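You operate a simulated robot arm through the tools that you are given. There is no shell and no other tool.

The job below is to be done with a simulated robot arm. You get a single attempt, and the scene is never put back.

Task
Flush the yellow pipe on the carriage at flow 3 until CLEAR lights, then bleed to zero.
Fine: blue knob to WATER and flow knob set before the pump starts; pump off before you hold BLEED.

Only the result counts: the job must be done as asked and must still hold three seconds after the hand-in. Knocking over, shifting, dropping, spilling or breaking anything else fails it.

Robot
A 6-joint arm with a two-finger parallel gripper, fixed in place. Base frame: the origin is at the foot of the arm, x ahead of it, y to its left, z up; the work surface is at about z = 800. Lengths are in mm, angles in rad, forces in N, time in s.
With the tool pointing down near the work surface it reaches from about 260 to 640 mm from the base axis. Its first joint turns from -2.007 to 2.007 rad. Payload 3.43 kg.
Tool frame: the origin (TCP) lies between the finger pads and is the grasp point; the fingertips stand 34 mm ahead of it; z points along the fingers, y is the line along which they close. The gripper opens to 128 mm. The fingers are 24 mm wide and 12 mm thick; the gripper's body (48 by 130 mm) begins 96 mm behind the TCP.
Orientation is that of the tool frame in the base frame, as a unit quaternion [x, y, z, w]. With the fingers straight down and closing along the base's y, the tool's x points along the base's -x, its y along +y and its z along -z.

Tools
- The arm moves only by the tool play_rows. Its argument "deltas" is a list that holds one entry, the list of rows, each a list of 6 numbers: the shift along the base's x, y, z in units of 300 mm (1.0 is 300 mm), then the turn, a rotation vector about the base's x, y, z in units of 45 degrees (1.0 is 45 degrees). In form: [[[dx, dy, dz, wx, wy, wz], ...]]. A call has 1 to 20 rows; each row is the pose to reach, as a shift and turn from the pose commanded when the call began. "jaw" is the finger opening in mm, from 0 to 128, set as the call begins (left out, the last holds). A call with a number of a shift or a turn outside -1 to 1 is refused whole. Rows are played at 5 a second. More than 50 mm and 0.15 rad between two rows, or a gripper value outside its range, and nothing of the call is played. Where a pose cannot be reached the arm comes as near as it can. A force on the tool above 40 N (or 10 N above the force at the start of the call, whichever is more), or a blocked arm, ends the call early, and 0.2 s more pass. Each finger travels about 153 mm/s and halts on what it meets, pressing with about 24 N; the grip force reading is that of the motor and also rises with nothing between the fingers. The clock runs only during rows and for 0.2 s after the last one: add rows that repeat a pose to give the fingers time. The reply holds the time, the measured pose of the TCP, the force on the tool along the base axes, the opening and the grip force, in the units named above and with some noise, with the torque about the TCP (base axes, N m) and any sound that the robot's microphone picked up.
- Cameras (640 x 400 px; columns grow to the right, rows downward): "scene" is fixed at [400.1, 499.5, 1714.8]; the picture's right is [-0.32, 0.95, 0.00], its down [0.85, 0.28, -0.45] and it looks along [-0.43, -0.14, -0.89] (base axes); focal length 214 px, centre (320, 200). "wrist" rides on the gripper at [76, -11, -160] in the tool frame; the picture's right is [0.15, 0.99, 0.00], its down [-0.88, 0.13, -0.46] and it looks along [-0.45, 0.07, 0.89] (tool axes); focal length 234 px, centre (320, 200). There is no depth. A picture from a camera that has moved, and an enlarged one, comes with that camera's place and axes in the base frame and with its lens.
- get_image(camera): a new picture of that camera. It takes no simulated time.
- raise_lower(by): slides the trunk up (or, below 0, down) by that many mm; the arm rides with it, the base frame stays. It gives what a move gives, with no picture.
- close_up(camera, box): a new picture of the part [left, top, right, bottom] of that camera's present view, enlarged. It takes no simulated time.
- finish_job(): hands the job in; it is judged then, once.

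Nothing tells you positions but the pictures and the camera data. Unless the task says otherwise, let go and move clear before handing in.

The tools are called as a command line: name --argument value ..., lists and objects as JSON in quotes. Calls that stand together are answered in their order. play_rows: Moves the arm, as the interface text tells. Its arguments: {"type":"object","properties":{"deltas":{"type":"array"},"jaw":{"type":"number"}},"required":["deltas"]} The other tools are called the same way: raise_lower (by) slides the trunk up or down; get_image (camera) takes a picture; close_up (camera, box) takes an enlarged picture of a part of a camera's view; finish_job () hands the job in.

At the start:

```text
time_s: 0.0
tcp_pos: [50.3, 303.7, 1416.2]
ee_rot: [0.0, 1.0, 0.0, 0.0]
force: [-0.1, -0.2, -0.9]
moment: [0.0, 0.04, 0.01]
gripper_width: 128.0
gripper_force: 0.0
trunk travel left (down, up): [-925.0, 65.0]
```

scene: 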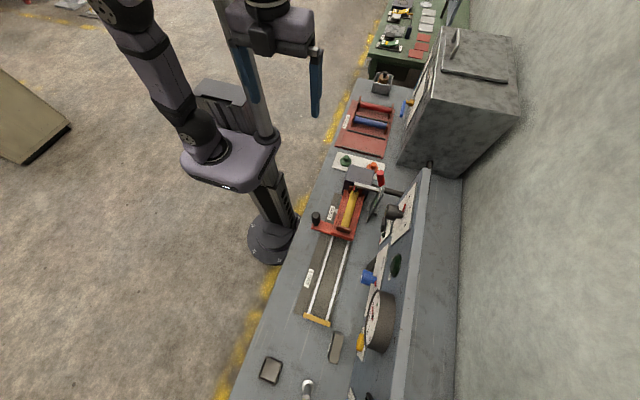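
wrist: 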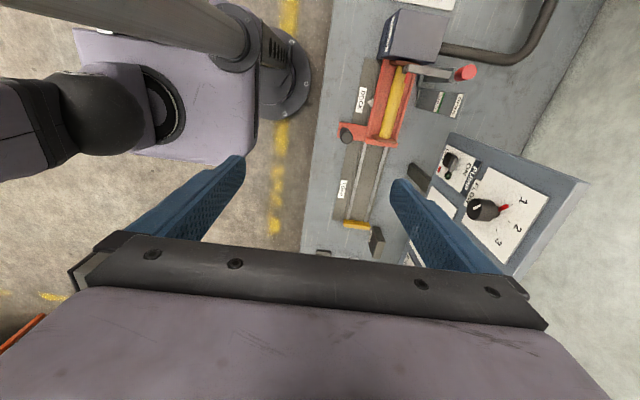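

I see a bench with a carriage holding a yellow pipe on rails, a docking block, and a panel with knobs. I'll take enlarged pictures to read the labels before moving anything.

close_up --camera "scene" --box '[290, 140, 450, 240]'

close_up --camera "scene" --box '[290, 220, 450, 320]'

close_up --camera "scene" --box '[290, 300, 450, 400]'

close_up --camera "scene" --box '[320, 0, 480, 100]'

close_up --camera "scene" --box '[320, 60, 480, 160]'

close_up --camera "wrist" --box '[320, 0, 480, 100]'

close_up --camera "wrist" --box '[400, 120, 600, 260]'

close_up --camera "wrist" --box '[310, 60, 470, 260]'

```text
4.00 times, centred on (370, 190) of scene
camera zoom: at [400.1, 499.5, 1714.8], right [-0.32, 0.95, 0.0], down [0.85, 0.28, -0.45], along [-0.43, -0.14, -0.89], focal length 858 px, centre (120, 240)
```

zoom: 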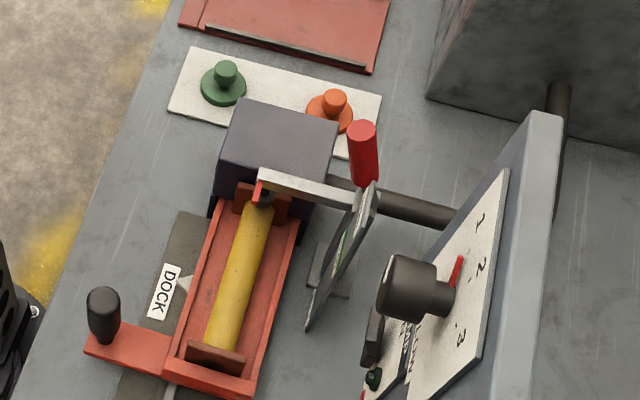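

```text
4.00 times, centred on (370, 270) of scene
camera zoom: at [400.1, 499.5, 1714.8], right [-0.32, 0.95, 0.0], down [0.85, 0.28, -0.45], along [-0.43, -0.14, -0.89], focal length 858 px, centre (120, -80)
```

zoom: 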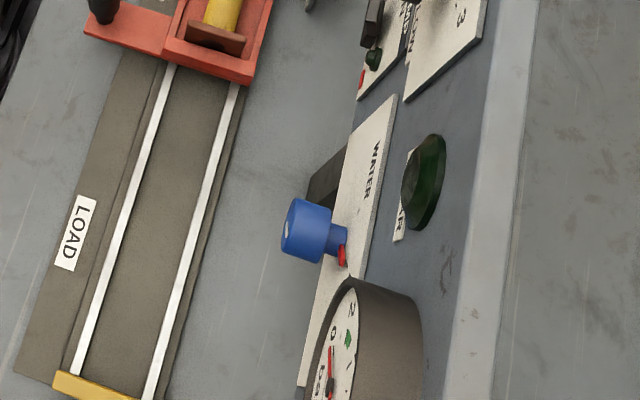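

```text
4.00 times, centred on (370, 350) of scene
camera zoom: at [400.1, 499.5, 1714.8], right [-0.32, 0.95, 0.0], down [0.85, 0.28, -0.45], along [-0.43, -0.14, -0.89], focal length 858 px, centre (120, -400)
```

zoom: 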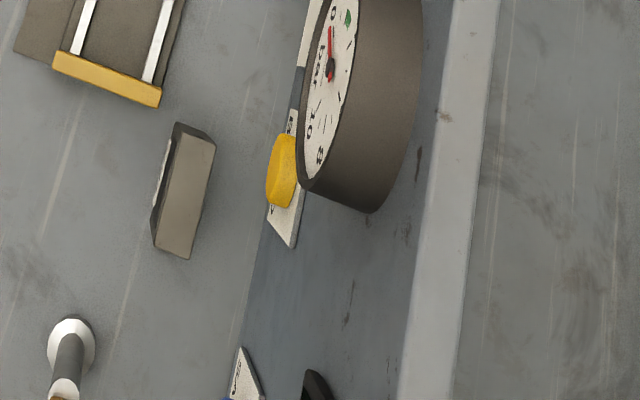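

```text
4.00 times, centred on (400, 50) of scene
camera zoom: at [400.1, 499.5, 1714.8], right [-0.32, 0.95, 0.0], down [0.85, 0.28, -0.45], along [-0.43, -0.14, -0.89], focal length 858 px, centre (0, 800)
```

zoom: 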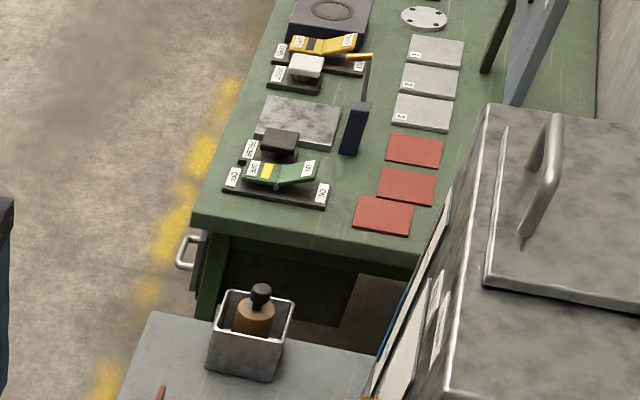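

```text
4.00 times, centred on (400, 110) of scene
camera zoom: at [400.1, 499.5, 1714.8], right [-0.32, 0.95, 0.0], down [0.85, 0.28, -0.45], along [-0.43, -0.14, -0.89], focal length 858 px, centre (0, 560)
```

zoom: 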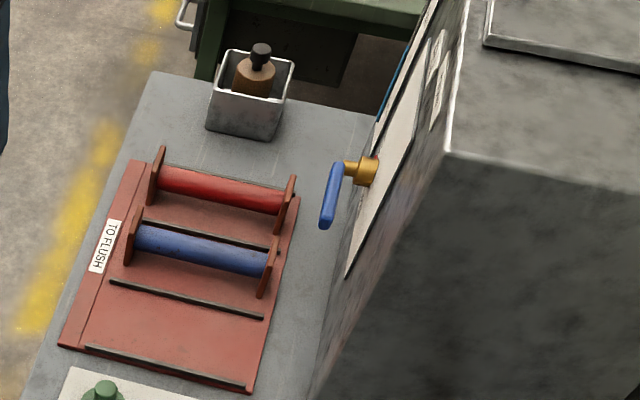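

```text
4.00 times, centred on (400, 50) of wrist
camera zoom: at [-25.9, 291.8, 1575.5], right [-0.15, 0.99, 0.0], down [0.88, 0.13, 0.46], along [0.45, 0.07, -0.89], focal length 937 px, centre (0, 800)
```

zoom: 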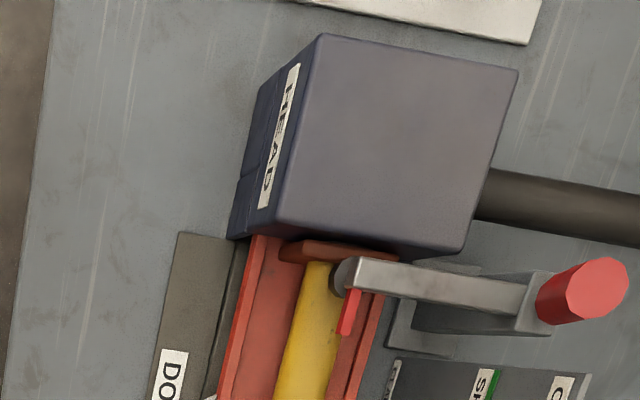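

```text
2.86 times, centred on (500, 190) of wrist
camera zoom: at [-25.9, 291.8, 1575.5], right [-0.15, 0.99, 0.0], down [0.88, 0.13, 0.46], along [0.45, 0.07, -0.89], focal length 669 px, centre (-194, 229)
```

zoom: 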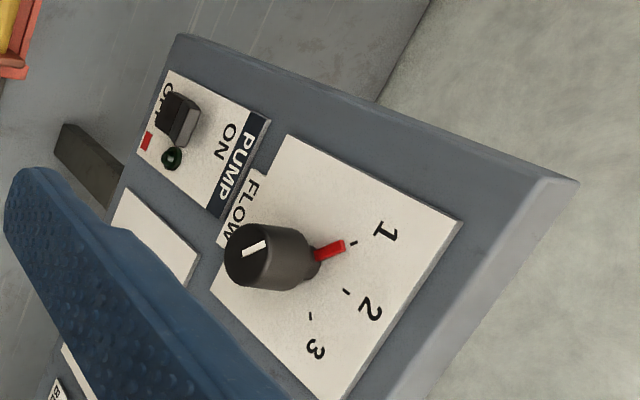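

```text
2.00 times, centred on (390, 160) of wrist
camera zoom: at [-25.9, 291.8, 1575.5], right [-0.15, 0.99, 0.0], down [0.88, 0.13, 0.46], along [0.45, 0.07, -0.89], focal length 468 px, centre (180, 280)
```

zoom: 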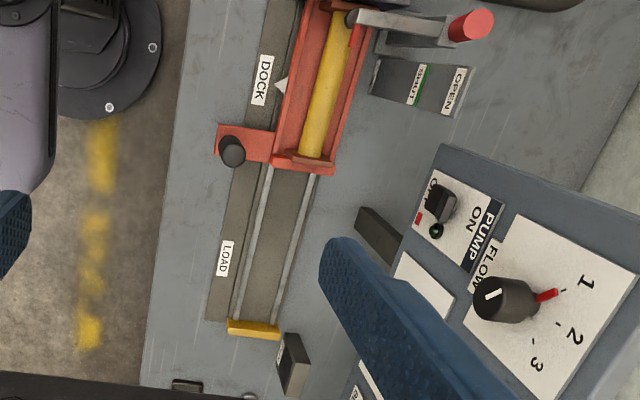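

The wrist camera looks down on the bench and can't see the panel face-on. I'll tilt the tool towards the panel (+y), high and clear of everything, so I can read it.

play_rows --deltas '[[[0, -0.03, 0.03, 0.16, 0, 0], [0, -0.06, 0.06, 0.33, 0, 0], [0, -0.09, 0.09, 0.5, 0, 0], [0, -0.12, 0.12, 0.66, 0, 0], [0, -0.15, 0.15, 0.83, 0, 0], [0, -0.18, 0.18, 1, 0, 0]]]'

get_image --camera "wrist"

get_image --camera "scene"

```text
time_s: 1.6
tcp_pos: [58.4, 359.0, 1515.7]
ee_rot: [0.028, 0.943, 0.332, 0.019]
force: [-0.7, 0.0, 0.6]
moment: [0.01, -0.01, 0.02]
gripper_width: 127.9
gripper_force: 0.0
out of reach, approached as far as the arm can: row 3, 4, 5, 6
trunk travel left (down, up): [-925.0, 65.0]
stopped in row 6: the arm was blocked; the commanded pose is now the measured one
```

```text
taken
camera wrist: at [-26.5, 255.0, 1631.1], right [-0.11, 0.78, 0.62], down [0.86, -0.24, 0.45], along [0.5, 0.58, -0.64], focal length 234 px, centre (320, 200)
```

wrist: 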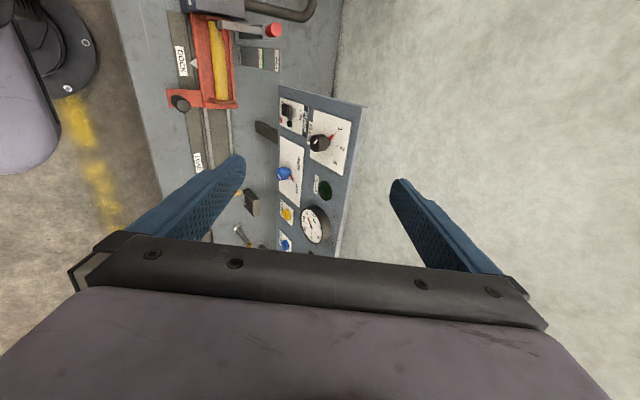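

```text
taken
```

scene: 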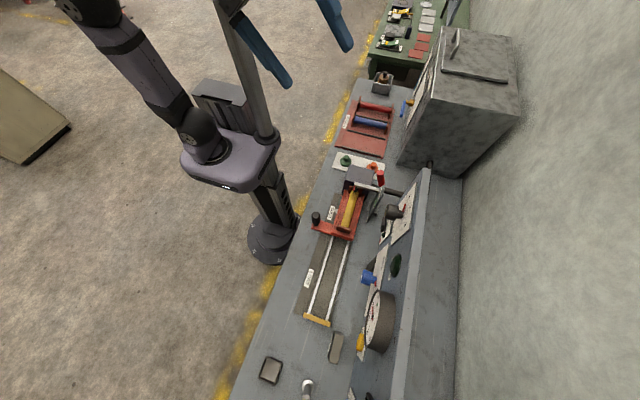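

The panel is now in view: pump switch, flow knob, blue selector, gauge and buttons. I'll enlarge it.

close_up --camera "wrist" --box '[260, 80, 380, 170]'

close_up --camera "wrist" --box '[240, 160, 360, 260]'

close_up --camera "wrist" --box '[160, 0, 300, 110]'

close_up --camera "scene" --box '[320, 150, 400, 200]'

```text
4.44 times, centred on (320, 125) of wrist
camera zoom: at [-26.5, 255.0, 1631.1], right [-0.11, 0.78, 0.62], down [0.86, -0.24, 0.45], along [0.5, 0.58, -0.64], focal length 1041 px, centre (320, 533)
```

zoom: 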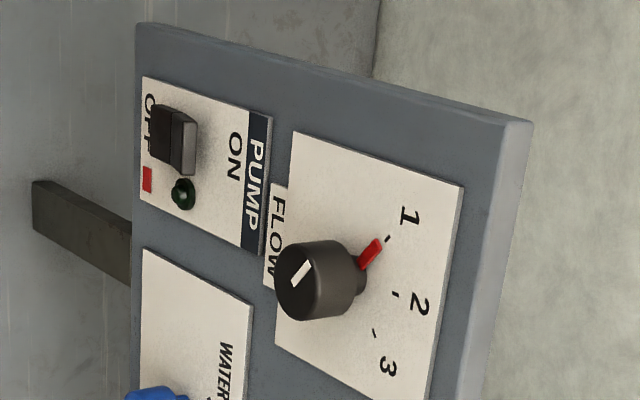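

```text
4.00 times, centred on (300, 210) of wrist
camera zoom: at [-26.5, 255.0, 1631.1], right [-0.11, 0.78, 0.62], down [0.86, -0.24, 0.45], along [0.5, 0.58, -0.64], focal length 937 px, centre (400, 160)
```

zoom: 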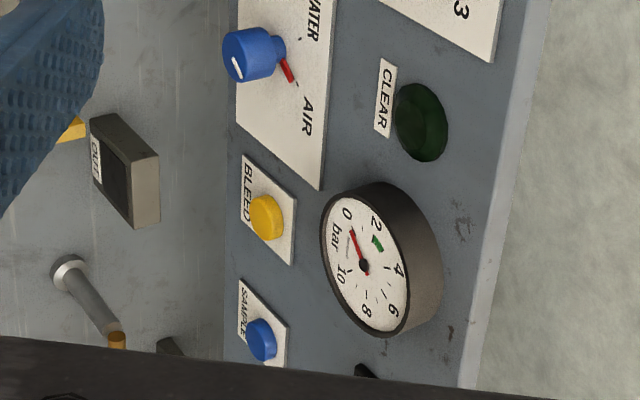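

```text
3.64 times, centred on (230, 55) of wrist
camera zoom: at [-26.5, 255.0, 1631.1], right [-0.11, 0.78, 0.62], down [0.86, -0.24, 0.45], along [0.5, 0.58, -0.64], focal length 852 px, centre (647, 727)
```

zoom: 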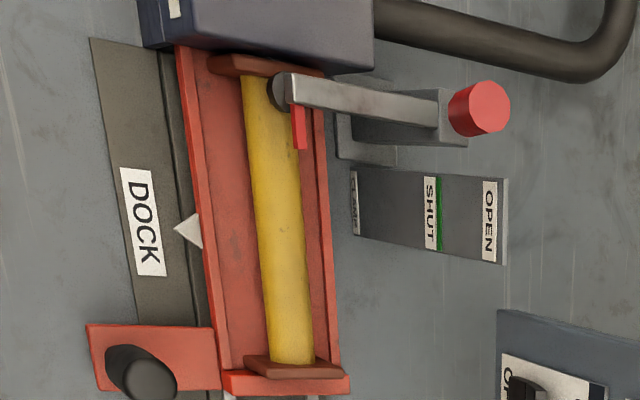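

```text
8.00 times, centred on (360, 175) of scene
camera zoom: at [400.1, 499.5, 1714.8], right [-0.32, 0.95, 0.0], down [0.85, 0.28, -0.45], along [-0.43, -0.14, -0.89], focal length 1716 px, centre (0, 400)
```

zoom: 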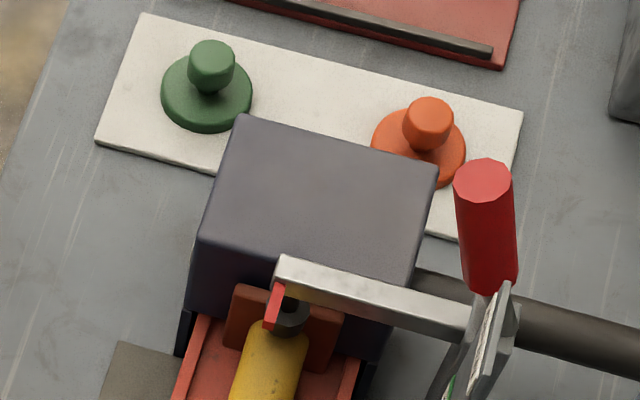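

The panel is nearly vertical, faces the robot (-y) at about y≈637, and spans roughly x 40–500 and z 985–1300. I'll lower the trunk in two steps so the arm can face it comfortably, then check the view.

raise_lower --by -200

get_image --camera "wrist"

get_image --camera "scene"

```text
time_s: 3.8
tcp_pos: [57.5, 358.2, 1315.3]
ee_rot: [0.028, 0.943, 0.331, 0.019]
force: [-0.4, 0.5, 0.7]
moment: [0.03, 0.04, -0.03]
gripper_width: 128.2
gripper_force: 0.0
trunk travel left (down, up): [-725.0, 265.0]
```

```text
taken
camera wrist: at [-27.0, 255.5, 1431.0], right [-0.11, 0.78, 0.62], down [0.86, -0.24, 0.45], along [0.5, 0.58, -0.64], focal length 234 px, centre (320, 200)
```

wrist: 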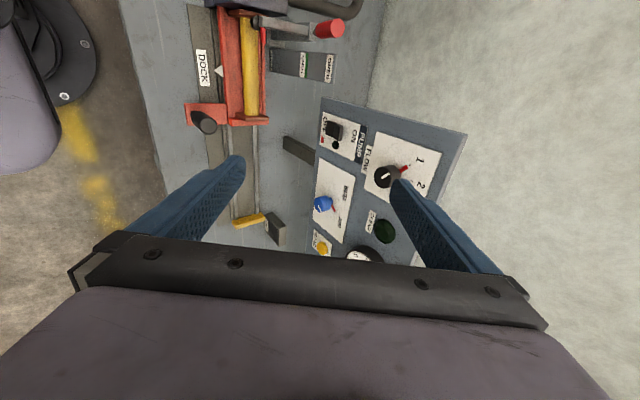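

```text
taken
```

scene: 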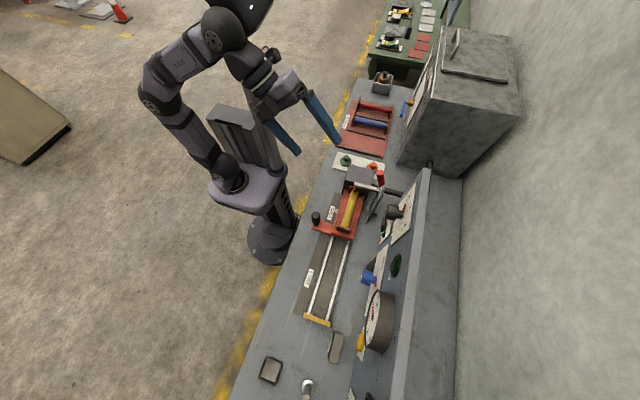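

play_rows --deltas '[[[0, -0.02, 0, 0.16, 0, 0], [0, -0.04, 0, 0.33, 0, 0], [0, -0.06, 0, 0.5, 0, 0], [0, -0.08, 0, 0.66, 0, 0], [0, -0.1, 0, 0.83, 0, 0], [0, -0.12, 0, 1, 0, 0]]]' --jaw 70

get_image --camera "wrist"

get_image --camera "scene"

```text
time_s: 5.2
tcp_pos: [55.2, 494.1, 1355.2]
ee_rot: [0.031, 0.746, 0.665, 0.006]
force: [0.4, 0.3, 0.8]
moment: [0.02, 0.03, 0.11]
gripper_width: 70.2
gripper_force: 0.0
out of reach, approached as far as the arm can: row 1, 2, 3, 4, 5, 6
trunk travel left (down, up): [-725.0, 265.0]
```

```text
taken
camera wrist: at [-28.5, 339.3, 1363.6], right [-0.11, 0.12, 0.99], down [0.86, -0.49, 0.15], along [0.5, 0.87, -0.05], focal length 234 px, centre (320, 200)
```

wrist: 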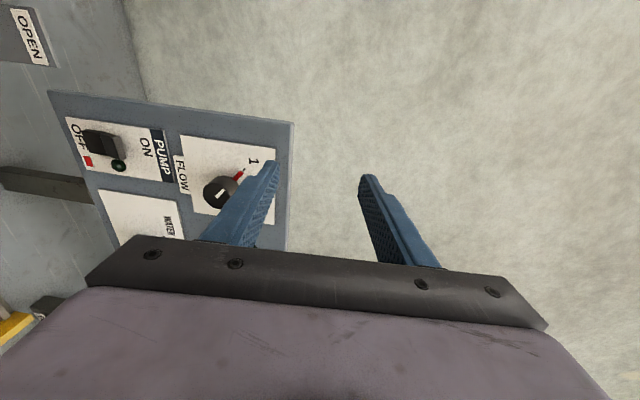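

```text
taken
```

scene: 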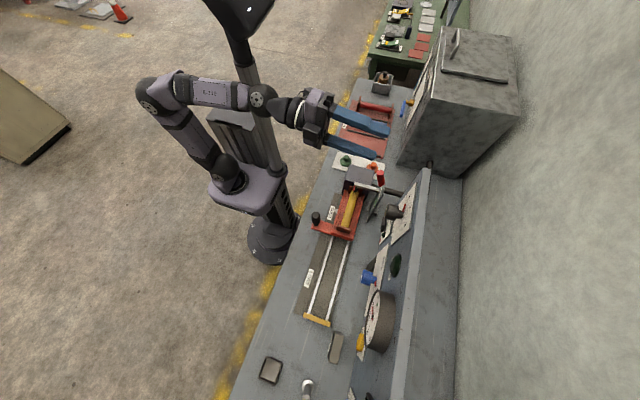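

With the tool horizontal the closest TCP is about y=494, still clear of the panel controls. I'll lower the trunk to look at the panel from the front.

raise_lower --by -200

get_image --camera "wrist"

get_image --camera "scene"

```text
time_s: 7.3
tcp_pos: [53.6, 491.8, 1156.4]
ee_rot: [0.031, 0.745, 0.667, 0.008]
force: [0.0, -0.2, 0.7]
moment: [0.03, 0.07, 0.02]
gripper_width: 70.1
gripper_force: 0.0
trunk travel left (down, up): [-525.0, 465.0]
```

```text
taken
camera wrist: at [-30.9, 337.6, 1164.9], right [-0.11, 0.12, 0.99], down [0.86, -0.49, 0.15], along [0.5, 0.87, -0.05], focal length 234 px, centre (320, 200)
```

wrist: 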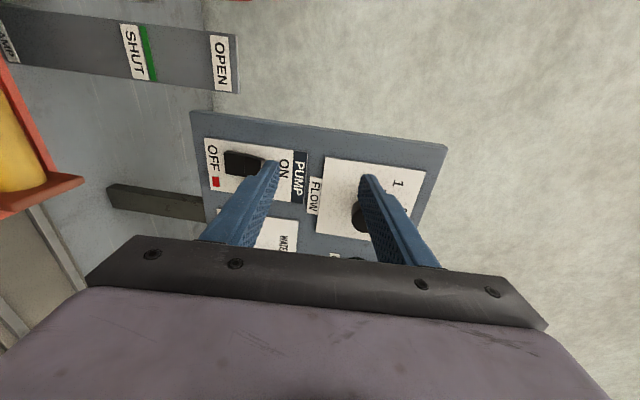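

```text
taken
```

scene: 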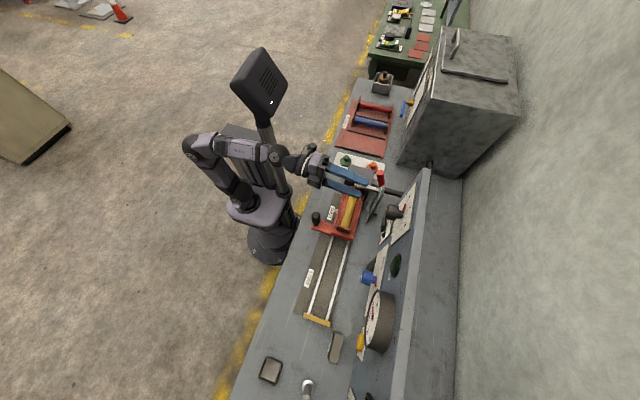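

play_rows --deltas '[[[0, 0, 0, 0, 0.16, 0], [0, 0, 0, 0, 0.33, 0], [0, 0, 0, 0, 0.5, 0], [0, 0, 0, 0, 0.66, 0], [0, 0, 0, 0, 0.83, 0], [0, 0, 0, 0, 1, 0]]]' --jaw 60

play_rows --deltas '[[[0, 0, 0, 0, 0.16, 0], [0, 0, 0, 0, 0.33, 0], [0, 0, 0, 0, 0.5, 0], [0, 0, 0, 0, 0.66, 0], [0, 0, 0, 0, 0.83, 0], [0, 0, 0, 0, 1, 0]]]'

get_image --camera "wrist"

get_image --camera "scene"

```text
time_s: 8.7
tcp_pos: [53.0, 492.8, 1156.6]
ee_rot: [0.283, 0.691, 0.604, -0.279]
force: [-0.7, -0.2, 1.0]
moment: [0.01, 0.02, 0.0]
gripper_width: 60.0
gripper_force: 0.0
trunk travel left (down, up): [-525.0, 465.0]
```

```text
time_s: 10.1
tcp_pos: [54.8, 494.9, 1157.5]
ee_rot: [0.494, 0.531, 0.449, -0.522]
force: [0.7, 0.3, 0.3]
moment: [0.0, 0.04, -0.02]
gripper_width: 60.1
gripper_force: 0.1
trunk travel left (down, up): [-525.0, 465.0]
```

```text
taken
camera wrist: at [62.7, 339.3, 1240.5], right [0.99, 0.12, 0.11], down [0.15, -0.49, -0.86], along [-0.05, 0.87, -0.5], focal length 234 px, centre (320, 200)
```

wrist: 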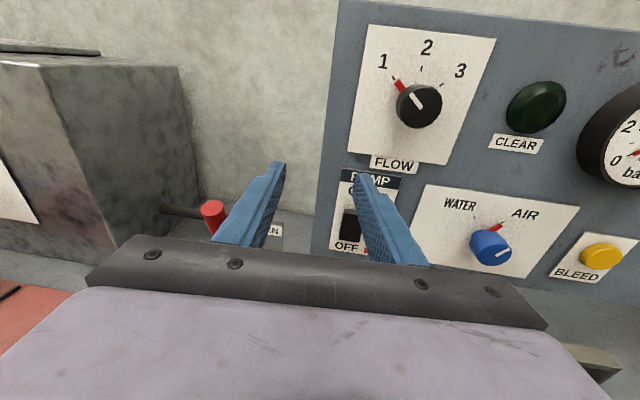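

```text
taken
```

scene: 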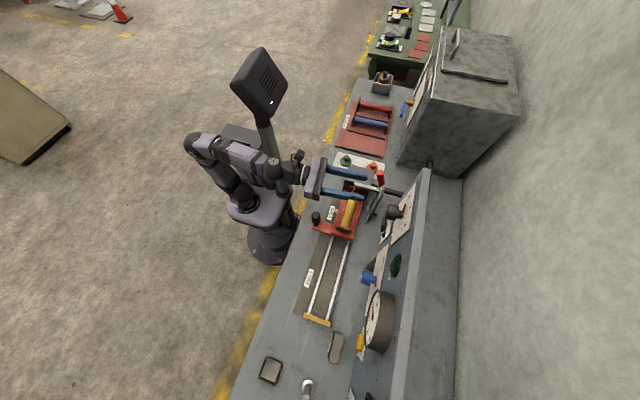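

close_up --camera "wrist" --box '[320, 10, 480, 110]'

close_up --camera "wrist" --box '[320, 160, 480, 280]'

close_up --camera "wrist" --box '[440, 60, 640, 200]'

close_up --camera "wrist" --box '[420, 170, 640, 310]'

close_up --camera "wrist" --box '[140, 160, 300, 260]'

```text
4.00 times, centred on (400, 60) of wrist
camera zoom: at [62.7, 339.3, 1240.5], right [0.99, 0.12, 0.11], down [0.15, -0.49, -0.86], along [-0.05, 0.87, -0.5], focal length 937 px, centre (0, 760)
```

zoom: 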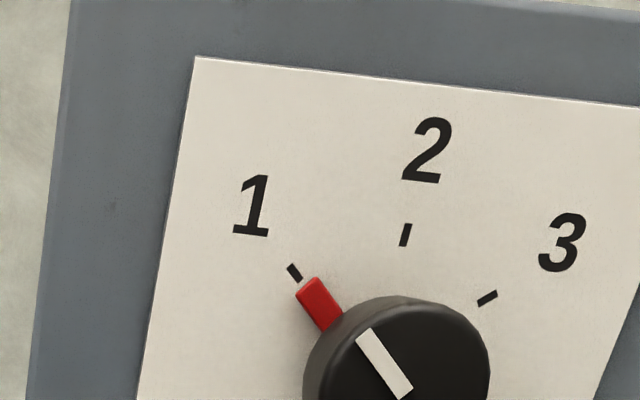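

```text
3.33 times, centred on (400, 220) of wrist
camera zoom: at [62.7, 339.3, 1240.5], right [0.99, 0.12, 0.11], down [0.15, -0.49, -0.86], along [-0.05, 0.87, -0.5], focal length 781 px, centre (53, 133)
```

zoom: 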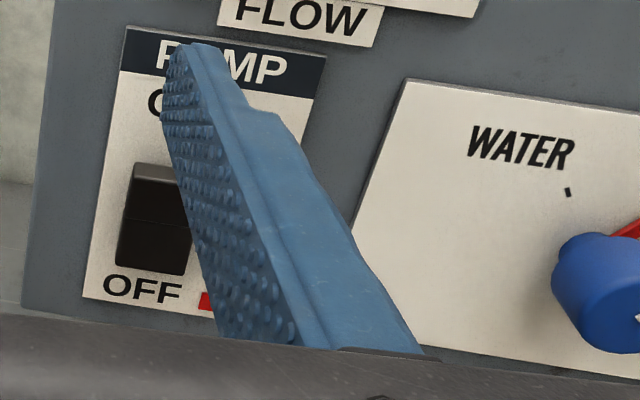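

```text
2.86 times, centred on (540, 130) of wrist
camera zoom: at [62.7, 339.3, 1240.5], right [0.99, 0.12, 0.11], down [0.15, -0.49, -0.86], along [-0.05, 0.87, -0.5], focal length 669 px, centre (-309, 400)
```

zoom: 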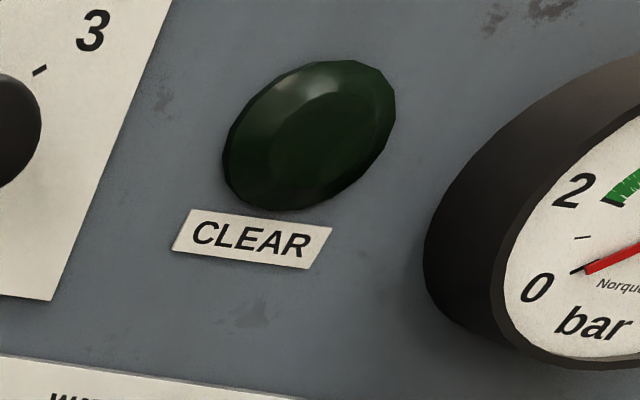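

```text
2.86 times, centred on (530, 240) of wrist
camera zoom: at [62.7, 339.3, 1240.5], right [0.99, 0.12, 0.11], down [0.15, -0.49, -0.86], along [-0.05, 0.87, -0.5], focal length 669 px, centre (-280, 86)
```

zoom: 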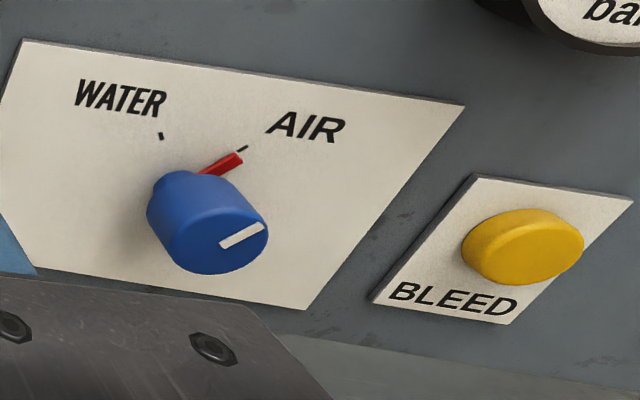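

```text
4.00 times, centred on (220, 210) of wrist
camera zoom: at [62.7, 339.3, 1240.5], right [0.99, 0.12, 0.11], down [0.15, -0.49, -0.86], along [-0.05, 0.87, -0.5], focal length 937 px, centre (720, 160)
```

zoom: 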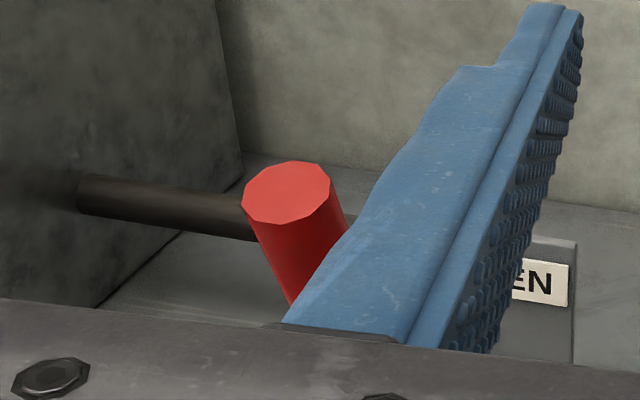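

The flow knob points to 1 and the blue knob to AIR; the pump is OFF. Before flushing I want to check the clamp lever and the docking, so I'll swing the camera to that side.

play_rows --deltas '[[[-0.08, 0, 0, 0, -0.16, 0], [-0.16, 0, 0, 0, -0.33, 0], [-0.24, 0, 0, 0, -0.5, 0], [-0.32, 0, 0, 0, -0.66, 0], [-0.4, 0, 0, 0, -0.83, 0], [-0.5, 0, 0, 0, -1, 0]]]'

get_image --camera "wrist"

get_image --camera "scene"

```text
time_s: 11.5
tcp_pos: [-62.0, 501.7, 1212.2]
ee_rot: [0.271, 0.714, 0.586, -0.27]
force: [0.5, -0.2, 0.6]
moment: [0.0, 0.02, -0.01]
gripper_width: 60.0
gripper_force: 0.0
out of reach, approached as far as the arm can: row 1, 2, 3, 4, 5, 6
trunk travel left (down, up): [-525.0, 465.0]
```

```text
taken
camera wrist: at [-111.3, 348.7, 1283.2], right [0.59, 0.17, 0.79], down [0.74, -0.49, -0.46], along [0.3, 0.86, -0.42], focal length 234 px, centre (320, 200)
```

wrist: 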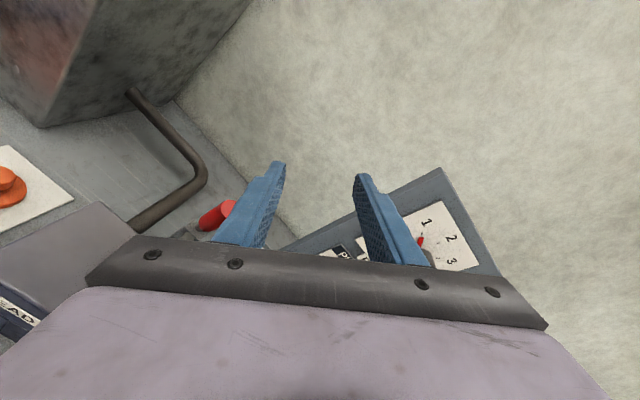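

```text
taken
```

scene: 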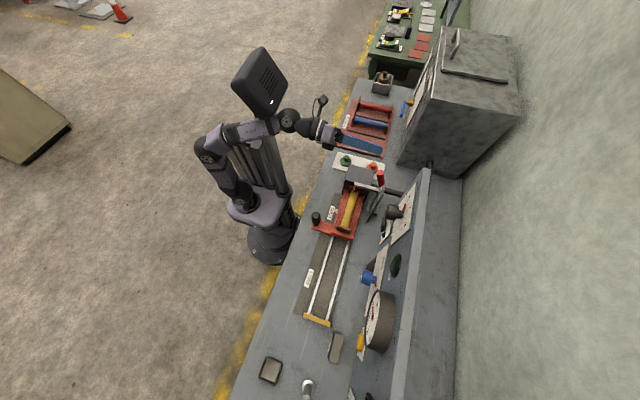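

play_rows --deltas '[[[-0.03, 0, 0, 0, -0.16, 0], [-0.06, 0, 0, 0, -0.33, 0], [-0.09, 0, 0, 0, -0.5, 0], [-0.12, 0, 0, 0, -0.66, 0], [-0.15, 0, 0, 0, -0.83, 0], [-0.18, 0, 0, 0, -1, 0]]]'

get_image --camera "wrist"

```text
time_s: 12.9
tcp_pos: [-35.9, 528.1, 1226.6]
ee_rot: [0.029, 0.758, 0.652, 0.015]
force: [0.2, 0.8, 0.2]
moment: [-0.01, 0.04, -0.05]
gripper_width: 60.0
gripper_force: 0.0
out of reach, approached as far as the arm can: row 1, 2, 3, 4, 5, 6
trunk travel left (down, up): [-525.0, 465.0]
```

```text
taken
camera wrist: at [-122.8, 374.3, 1240.3], right [-0.12, 0.16, 0.98], down [0.85, -0.49, 0.18], along [0.51, 0.86, -0.08], focal length 234 px, centre (320, 200)
```

wrist: 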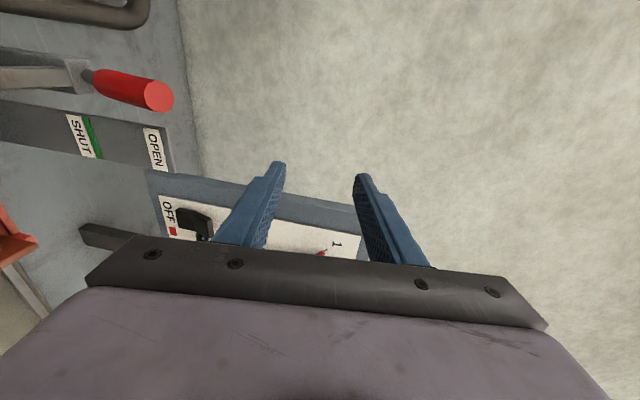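

close_up --camera "wrist" --box '[0, 0, 240, 180]'

close_up --camera "scene" --box '[330, 140, 410, 230]'

```text
2.22 times, centred on (120, 90) of wrist
camera zoom: at [-122.8, 374.3, 1240.3], right [-0.12, 0.16, 0.98], down [0.85, -0.49, 0.18], along [0.51, 0.86, -0.08], focal length 520 px, centre (764, 444)
```

zoom: 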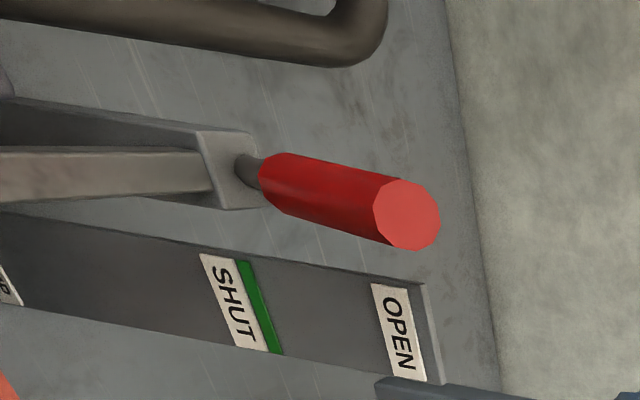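

```text
4.44 times, centred on (370, 185) of scene
camera zoom: at [400.1, 499.5, 1714.8], right [-0.32, 0.95, 0.0], down [0.85, 0.28, -0.45], along [-0.43, -0.14, -0.89], focal length 953 px, centre (98, 267)
```

zoom: 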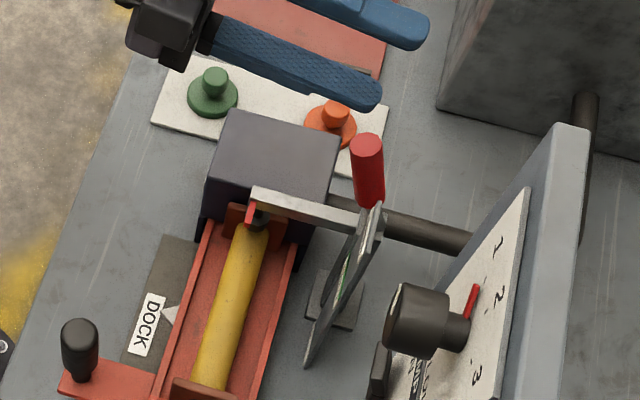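

I can see SHUT and OPEN on the clamp plate, but not the pointer reading against it. I'll move to a clear spot and lower the camera to look level at the clamp.

play_rows --deltas '[[[0.08, -0.03, -0.05, 0, 0, 0], [0.16, -0.06, -0.12, 0, 0, 0], [0.25, -0.1, -0.2, 0, 0, 0]]]' --jaw 30

```text
time_s: 13.7
tcp_pos: [32.1, 501.1, 1153.6]
ee_rot: [0.026, 0.765, 0.643, 0.016]
force: [0.3, 0.4, -0.5]
moment: [0.04, -0.03, -0.01]
gripper_width: 30.1
gripper_force: 0.0
trunk travel left (down, up): [-525.0, 465.0]
```

raise_lower --by -130

get_image --camera "wrist"

get_image --camera "scene"

```text
time_s: 15.3
tcp_pos: [32.2, 501.0, 1023.8]
ee_rot: [0.026, 0.765, 0.644, 0.016]
force: [-0.8, -0.2, 0.9]
moment: [0.02, 0.01, 0.01]
gripper_width: 29.7
gripper_force: 0.1
trunk travel left (down, up): [-395.0, 595.0]
```

```text
taken
camera wrist: at [-52.7, 347.2, 1040.0], right [-0.13, 0.18, 0.98], down [0.85, -0.48, 0.2], along [0.5, 0.86, -0.09], focal length 234 px, centre (320, 200)
```

wrist: 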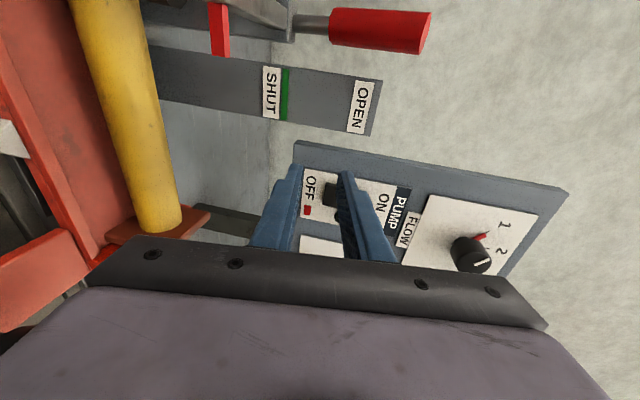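

```text
taken
```

scene: 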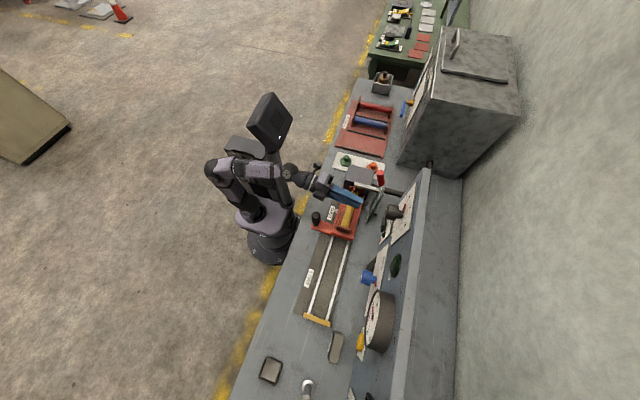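

close_up --camera "wrist" --box '[60, 0, 300, 150]'

close_up --camera "wrist" --box '[0, 60, 200, 260]'

close_up --camera "wrist" --box '[280, 140, 440, 260]'

```text
2.67 times, centred on (180, 75) of wrist
camera zoom: at [-52.7, 347.2, 1040.0], right [-0.13, 0.18, 0.98], down [0.85, -0.48, 0.2], along [0.5, 0.86, -0.09], focal length 624 px, centre (693, 533)
```

zoom: 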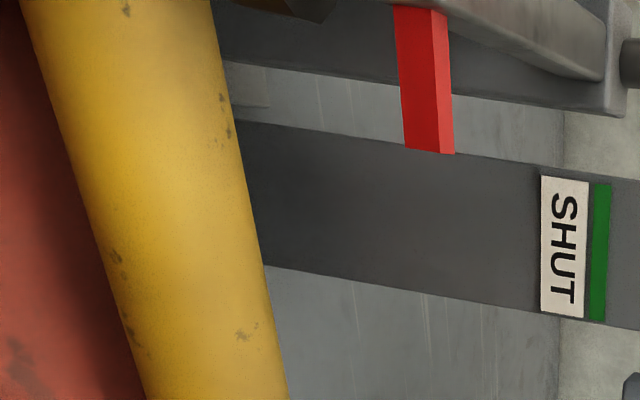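

```text
2.00 times, centred on (100, 160) of wrist
camera zoom: at [-52.7, 347.2, 1040.0], right [-0.13, 0.18, 0.98], down [0.85, -0.48, 0.2], along [0.5, 0.86, -0.09], focal length 468 px, centre (760, 280)
```

zoom: 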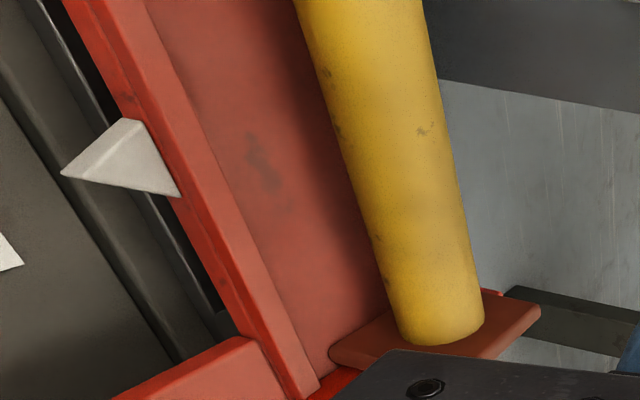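

```text
3.33 times, centred on (360, 200) of wrist
camera zoom: at [-52.7, 347.2, 1040.0], right [-0.13, 0.18, 0.98], down [0.85, -0.48, 0.2], along [0.5, 0.86, -0.09], focal length 781 px, centre (187, 200)
```

zoom: 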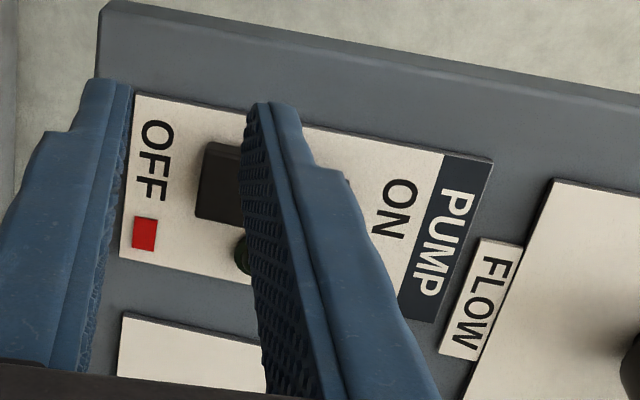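

play_rows --deltas '[[[-0.07, 0, 0, 0, 0, 0], [-0.14, 0, 0, 0, 0, 0], [-0.2, 0, 0, 0, 0, 0]]]'

get_image --camera "wrist"

close_up --camera "wrist" --box '[60, 0, 360, 190]'

```text
time_s: 16.1
tcp_pos: [-16.2, 499.9, 1027.1]
ee_rot: [0.035, 0.762, 0.646, 0.024]
force: [0.4, 0.7, -0.6]
moment: [0.01, 0.01, 0.02]
gripper_width: 30.0
gripper_force: 0.1
trunk travel left (down, up): [-395.0, 595.0]
```

```text
taken
camera wrist: at [-104.1, 349.3, 1042.5], right [-0.12, 0.17, 0.98], down [0.84, -0.5, 0.2], along [0.52, 0.85, -0.08], focal length 234 px, centre (320, 200)
```

wrist: 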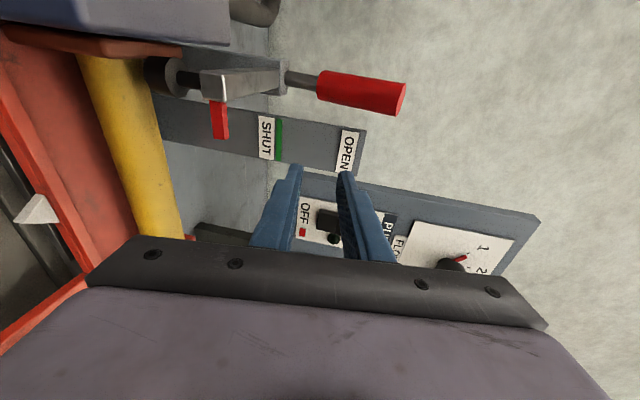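

```text
2.11 times, centred on (210, 95) of wrist
camera zoom: at [-104.1, 349.3, 1042.5], right [-0.12, 0.17, 0.98], down [0.84, -0.5, 0.2], along [0.52, 0.85, -0.08], focal length 493 px, centre (552, 421)
```

zoom: 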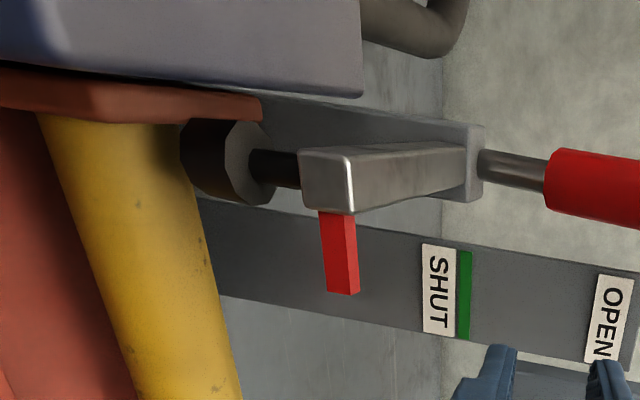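

The clamp bar lies level with its pad on the pipe and the pointer at SHUT, and the carriage is at DOCK, so the rig is ready. Next I raise slightly and go to the blue knob, which I put at about (282, 590, 1060).

raise_lower --by 40

play_rows --deltas '[[[0.1, 0, 0, 0, 0, 0], [0.2, 0, 0, 0, 0, 0], [0.3, 0, 0, 0, 0, 0], [0.4, 0, 0, 0, 0, 0], [0.5, 0, 0, 0, 0, 0], [0.5, 0, 0, 0, 0, 0], [0.5, 0, 0, 0, 0, 0]]]'

get_image --camera "wrist"

```text
time_s: 16.9
tcp_pos: [-15.2, 500.8, 1066.9]
ee_rot: [0.035, 0.762, 0.646, 0.023]
force: [0.1, -0.6, -0.3]
moment: [-0.02, -0.01, 0.0]
gripper_width: 30.1
gripper_force: 0.0
trunk travel left (down, up): [-435.0, 555.0]
```

```text
time_s: 18.6
tcp_pos: [122.2, 501.0, 1063.9]
ee_rot: [0.026, 0.764, 0.644, 0.016]
force: [-1.3, 0.7, 0.9]
moment: [0.01, -0.01, 0.01]
gripper_width: 30.0
gripper_force: 0.1
trunk travel left (down, up): [-435.0, 555.0]
```

```text
taken
camera wrist: at [37.0, 347.4, 1080.4], right [-0.13, 0.18, 0.98], down [0.85, -0.48, 0.2], along [0.5, 0.86, -0.09], focal length 234 px, centre (320, 200)
```

wrist: 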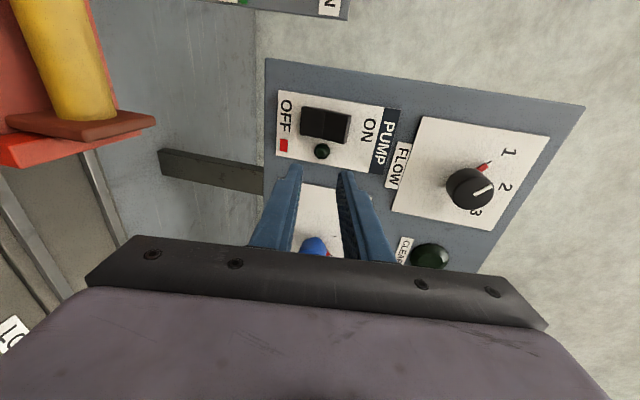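

Pose now matches the command. I'll straighten the tool to point squarely at the panel and shift in front of the blue knob, staying back at y≈500.

play_rows --deltas '[[[0.133, 0, 0, 0.054, 0, 0.0186], [0.267, 0, 0, 0.108, 0, 0.0372], [0.4, 0, -0.005, 0.163, 0, 0.0559], [0.533, 0, -0.011, 0.217, 0, 0.0745], [0.533, 0, -0.011, 0.217, 0, 0.0745], [0.533, 0, -0.011, 0.217, 0, 0.0745]]]' --jaw 80

get_image --camera "wrist"

get_image --camera "scene"

```text
time_s: 19.9
tcp_pos: [280.0, 503.3, 1058.7]
ee_rot: [0.005, 0.707, 0.707, -0.004]
force: [0.0, 0.2, 0.1]
moment: [-0.02, 0.0, 0.02]
gripper_width: 79.8
gripper_force: 0.1
trunk travel left (down, up): [-435.0, 555.0]
```

```text
taken
camera wrist: at [205.2, 343.2, 1049.2], right [-0.14, 0.0, 0.99], down [0.88, -0.46, 0.12], along [0.45, 0.89, 0.06], focal length 234 px, centre (320, 200)
```

wrist: 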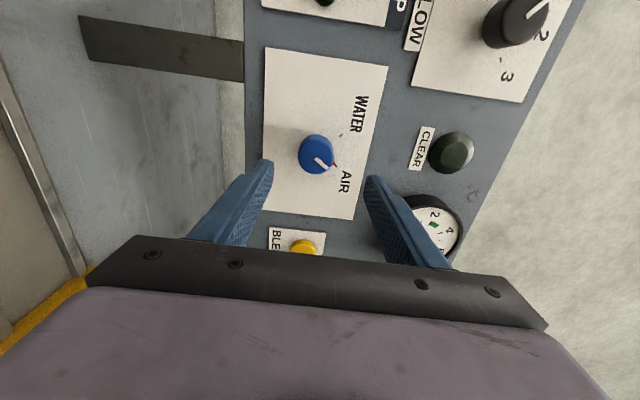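

```text
taken
```

scene: 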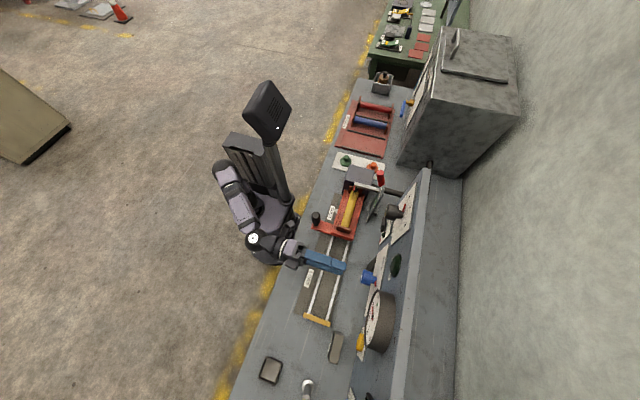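

close_up --camera "wrist" --box '[240, 90, 400, 190]'

close_up --camera "scene" --box '[320, 240, 400, 290]'

```text
4.00 times, centred on (320, 140) of wrist
camera zoom: at [205.2, 343.2, 1049.2], right [-0.14, 0.0, 0.99], down [0.88, -0.46, 0.12], along [0.45, 0.89, 0.06], focal length 937 px, centre (320, 440)
```

zoom: 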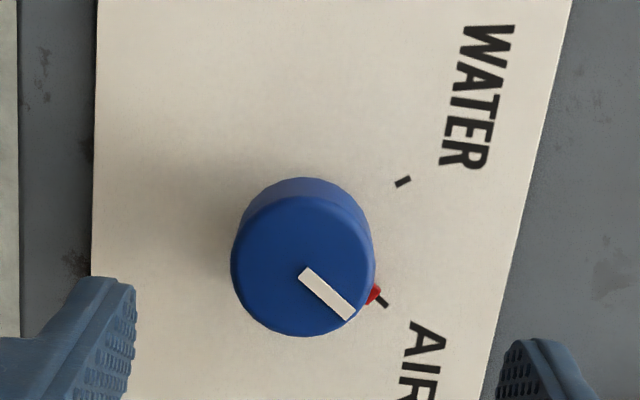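

```text
8.00 times, centred on (360, 265) of scene
camera zoom: at [400.1, 499.5, 1714.8], right [-0.32, 0.95, 0.0], down [0.85, 0.28, -0.45], along [-0.43, -0.14, -0.89], focal length 1716 px, centre (0, -320)
```

zoom: 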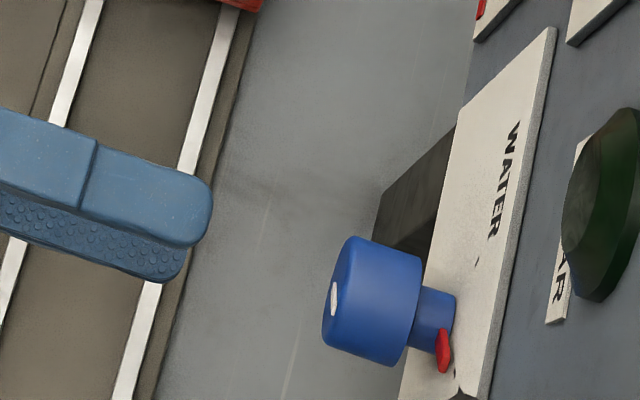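

The blue knob's axis is about (281, 1056), face at y≈591, diameter ~38 mm, with AIR and WATER roughly ±35° about vertical. I'll pre-roll the tool about 75° so it can untwist while turning.

play_rows --deltas '[[[0, 0, 0, 0, 0.16, 0], [0, 0, 0, 0, 0.33, 0], [0, 0, 0, 0, 0.5, 0], [0, 0, 0, 0, 0.66, 0], [0, 0, 0, 0, 0.83, 0], [0, 0, 0, 0, 1, 0]]]' --jaw 80

play_rows --deltas '[[[0, 0, 0, 0, 0.16, 0], [0, 0, 0, 0, 0.33, 0], [0, 0, 0, 0, 0.5, 0], [0, 0, 0, 0, 0.66, 0], [0, 0, 0, 0, 0.66, 0]]]'

get_image --camera "wrist"

get_image --camera "scene"

```text
time_s: 21.4
tcp_pos: [281.0, 502.1, 1061.4]
ee_rot: [0.274, 0.652, 0.651, -0.276]
force: [0.8, -0.3, 1.2]
moment: [0.01, 0.02, 0.01]
gripper_width: 79.7
gripper_force: 0.0
trunk travel left (down, up): [-435.0, 555.0]
```

```text
time_s: 22.6
tcp_pos: [281.5, 500.8, 1060.1]
ee_rot: [0.432, 0.559, 0.56, -0.432]
force: [0.4, -0.7, 0.7]
moment: [0.0, 0.0, -0.02]
gripper_width: 80.3
gripper_force: 0.0
trunk travel left (down, up): [-435.0, 555.0]
```

```text
taken
camera wrist: at [252.3, 342.2, 1130.3], right [0.92, 0.0, 0.39], down [0.35, -0.46, -0.82], along [0.18, 0.89, -0.42], focal length 234 px, centre (320, 200)
```

wrist: 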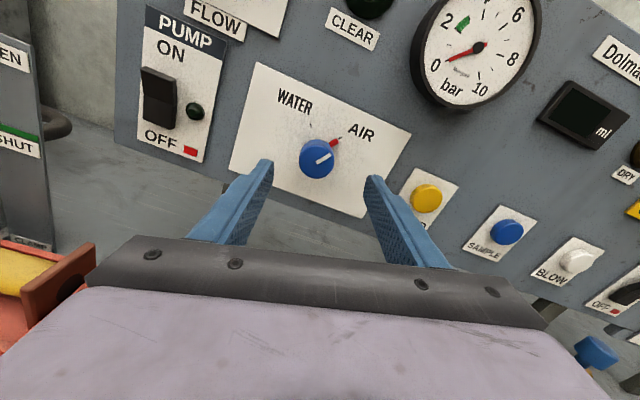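

```text
taken
```

scene: 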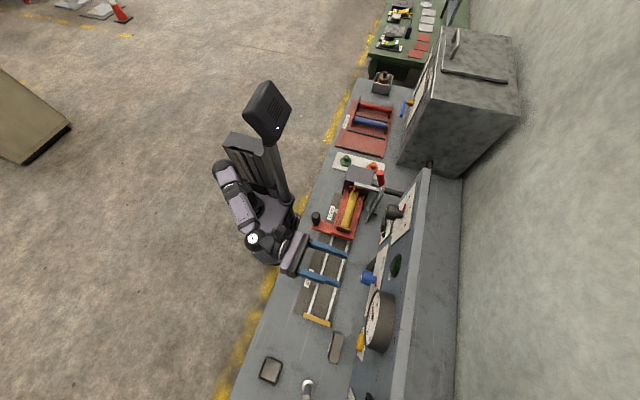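

The selector reads AIR and the gauge 0. The fingers straddle the knob, so I'll advance and then close on it.

play_rows --deltas '[[[-0.005, 0.06, -0.012, 0, 0, 0], [-0.005, 0.12, -0.012, 0, 0, 0], [-0.005, 0.18, -0.012, 0, 0, 0], [-0.005, 0.22, -0.012, 0, 0, 0], [-0.005, 0.257, -0.012, 0, 0, 0], [-0.005, 0.257, -0.012, 0, 0, 0]]]'

get_image --camera "wrist"

close_up --camera "scene" --box '[320, 230, 420, 310]'

```text
time_s: 23.9
tcp_pos: [279.4, 578.6, 1056.5]
ee_rot: [0.432, 0.56, 0.559, -0.433]
force: [-0.1, -0.1, 0.2]
moment: [0.0, 0.01, -0.01]
gripper_width: 79.9
gripper_force: 0.0
trunk travel left (down, up): [-435.0, 555.0]
```

```text
taken
camera wrist: at [249.7, 419.8, 1126.2], right [0.92, 0.0, 0.39], down [0.35, -0.46, -0.82], along [0.18, 0.89, -0.42], focal length 234 px, centre (320, 200)
```

wrist: 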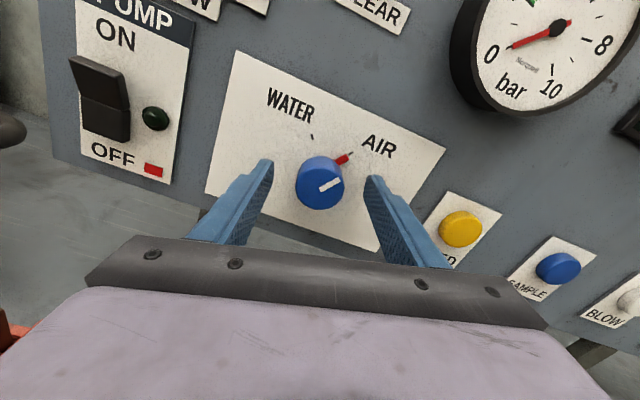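

```text
5.00 times, centred on (370, 270) of scene
camera zoom: at [400.1, 499.5, 1714.8], right [-0.32, 0.95, 0.0], down [0.85, 0.28, -0.45], along [-0.43, -0.14, -0.89], focal length 1072 px, centre (70, -150)
```

zoom: 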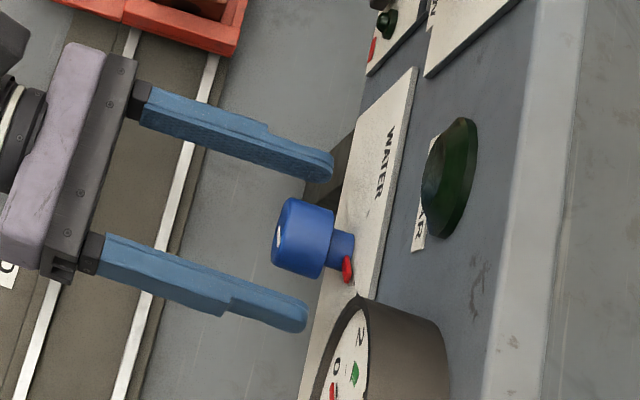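

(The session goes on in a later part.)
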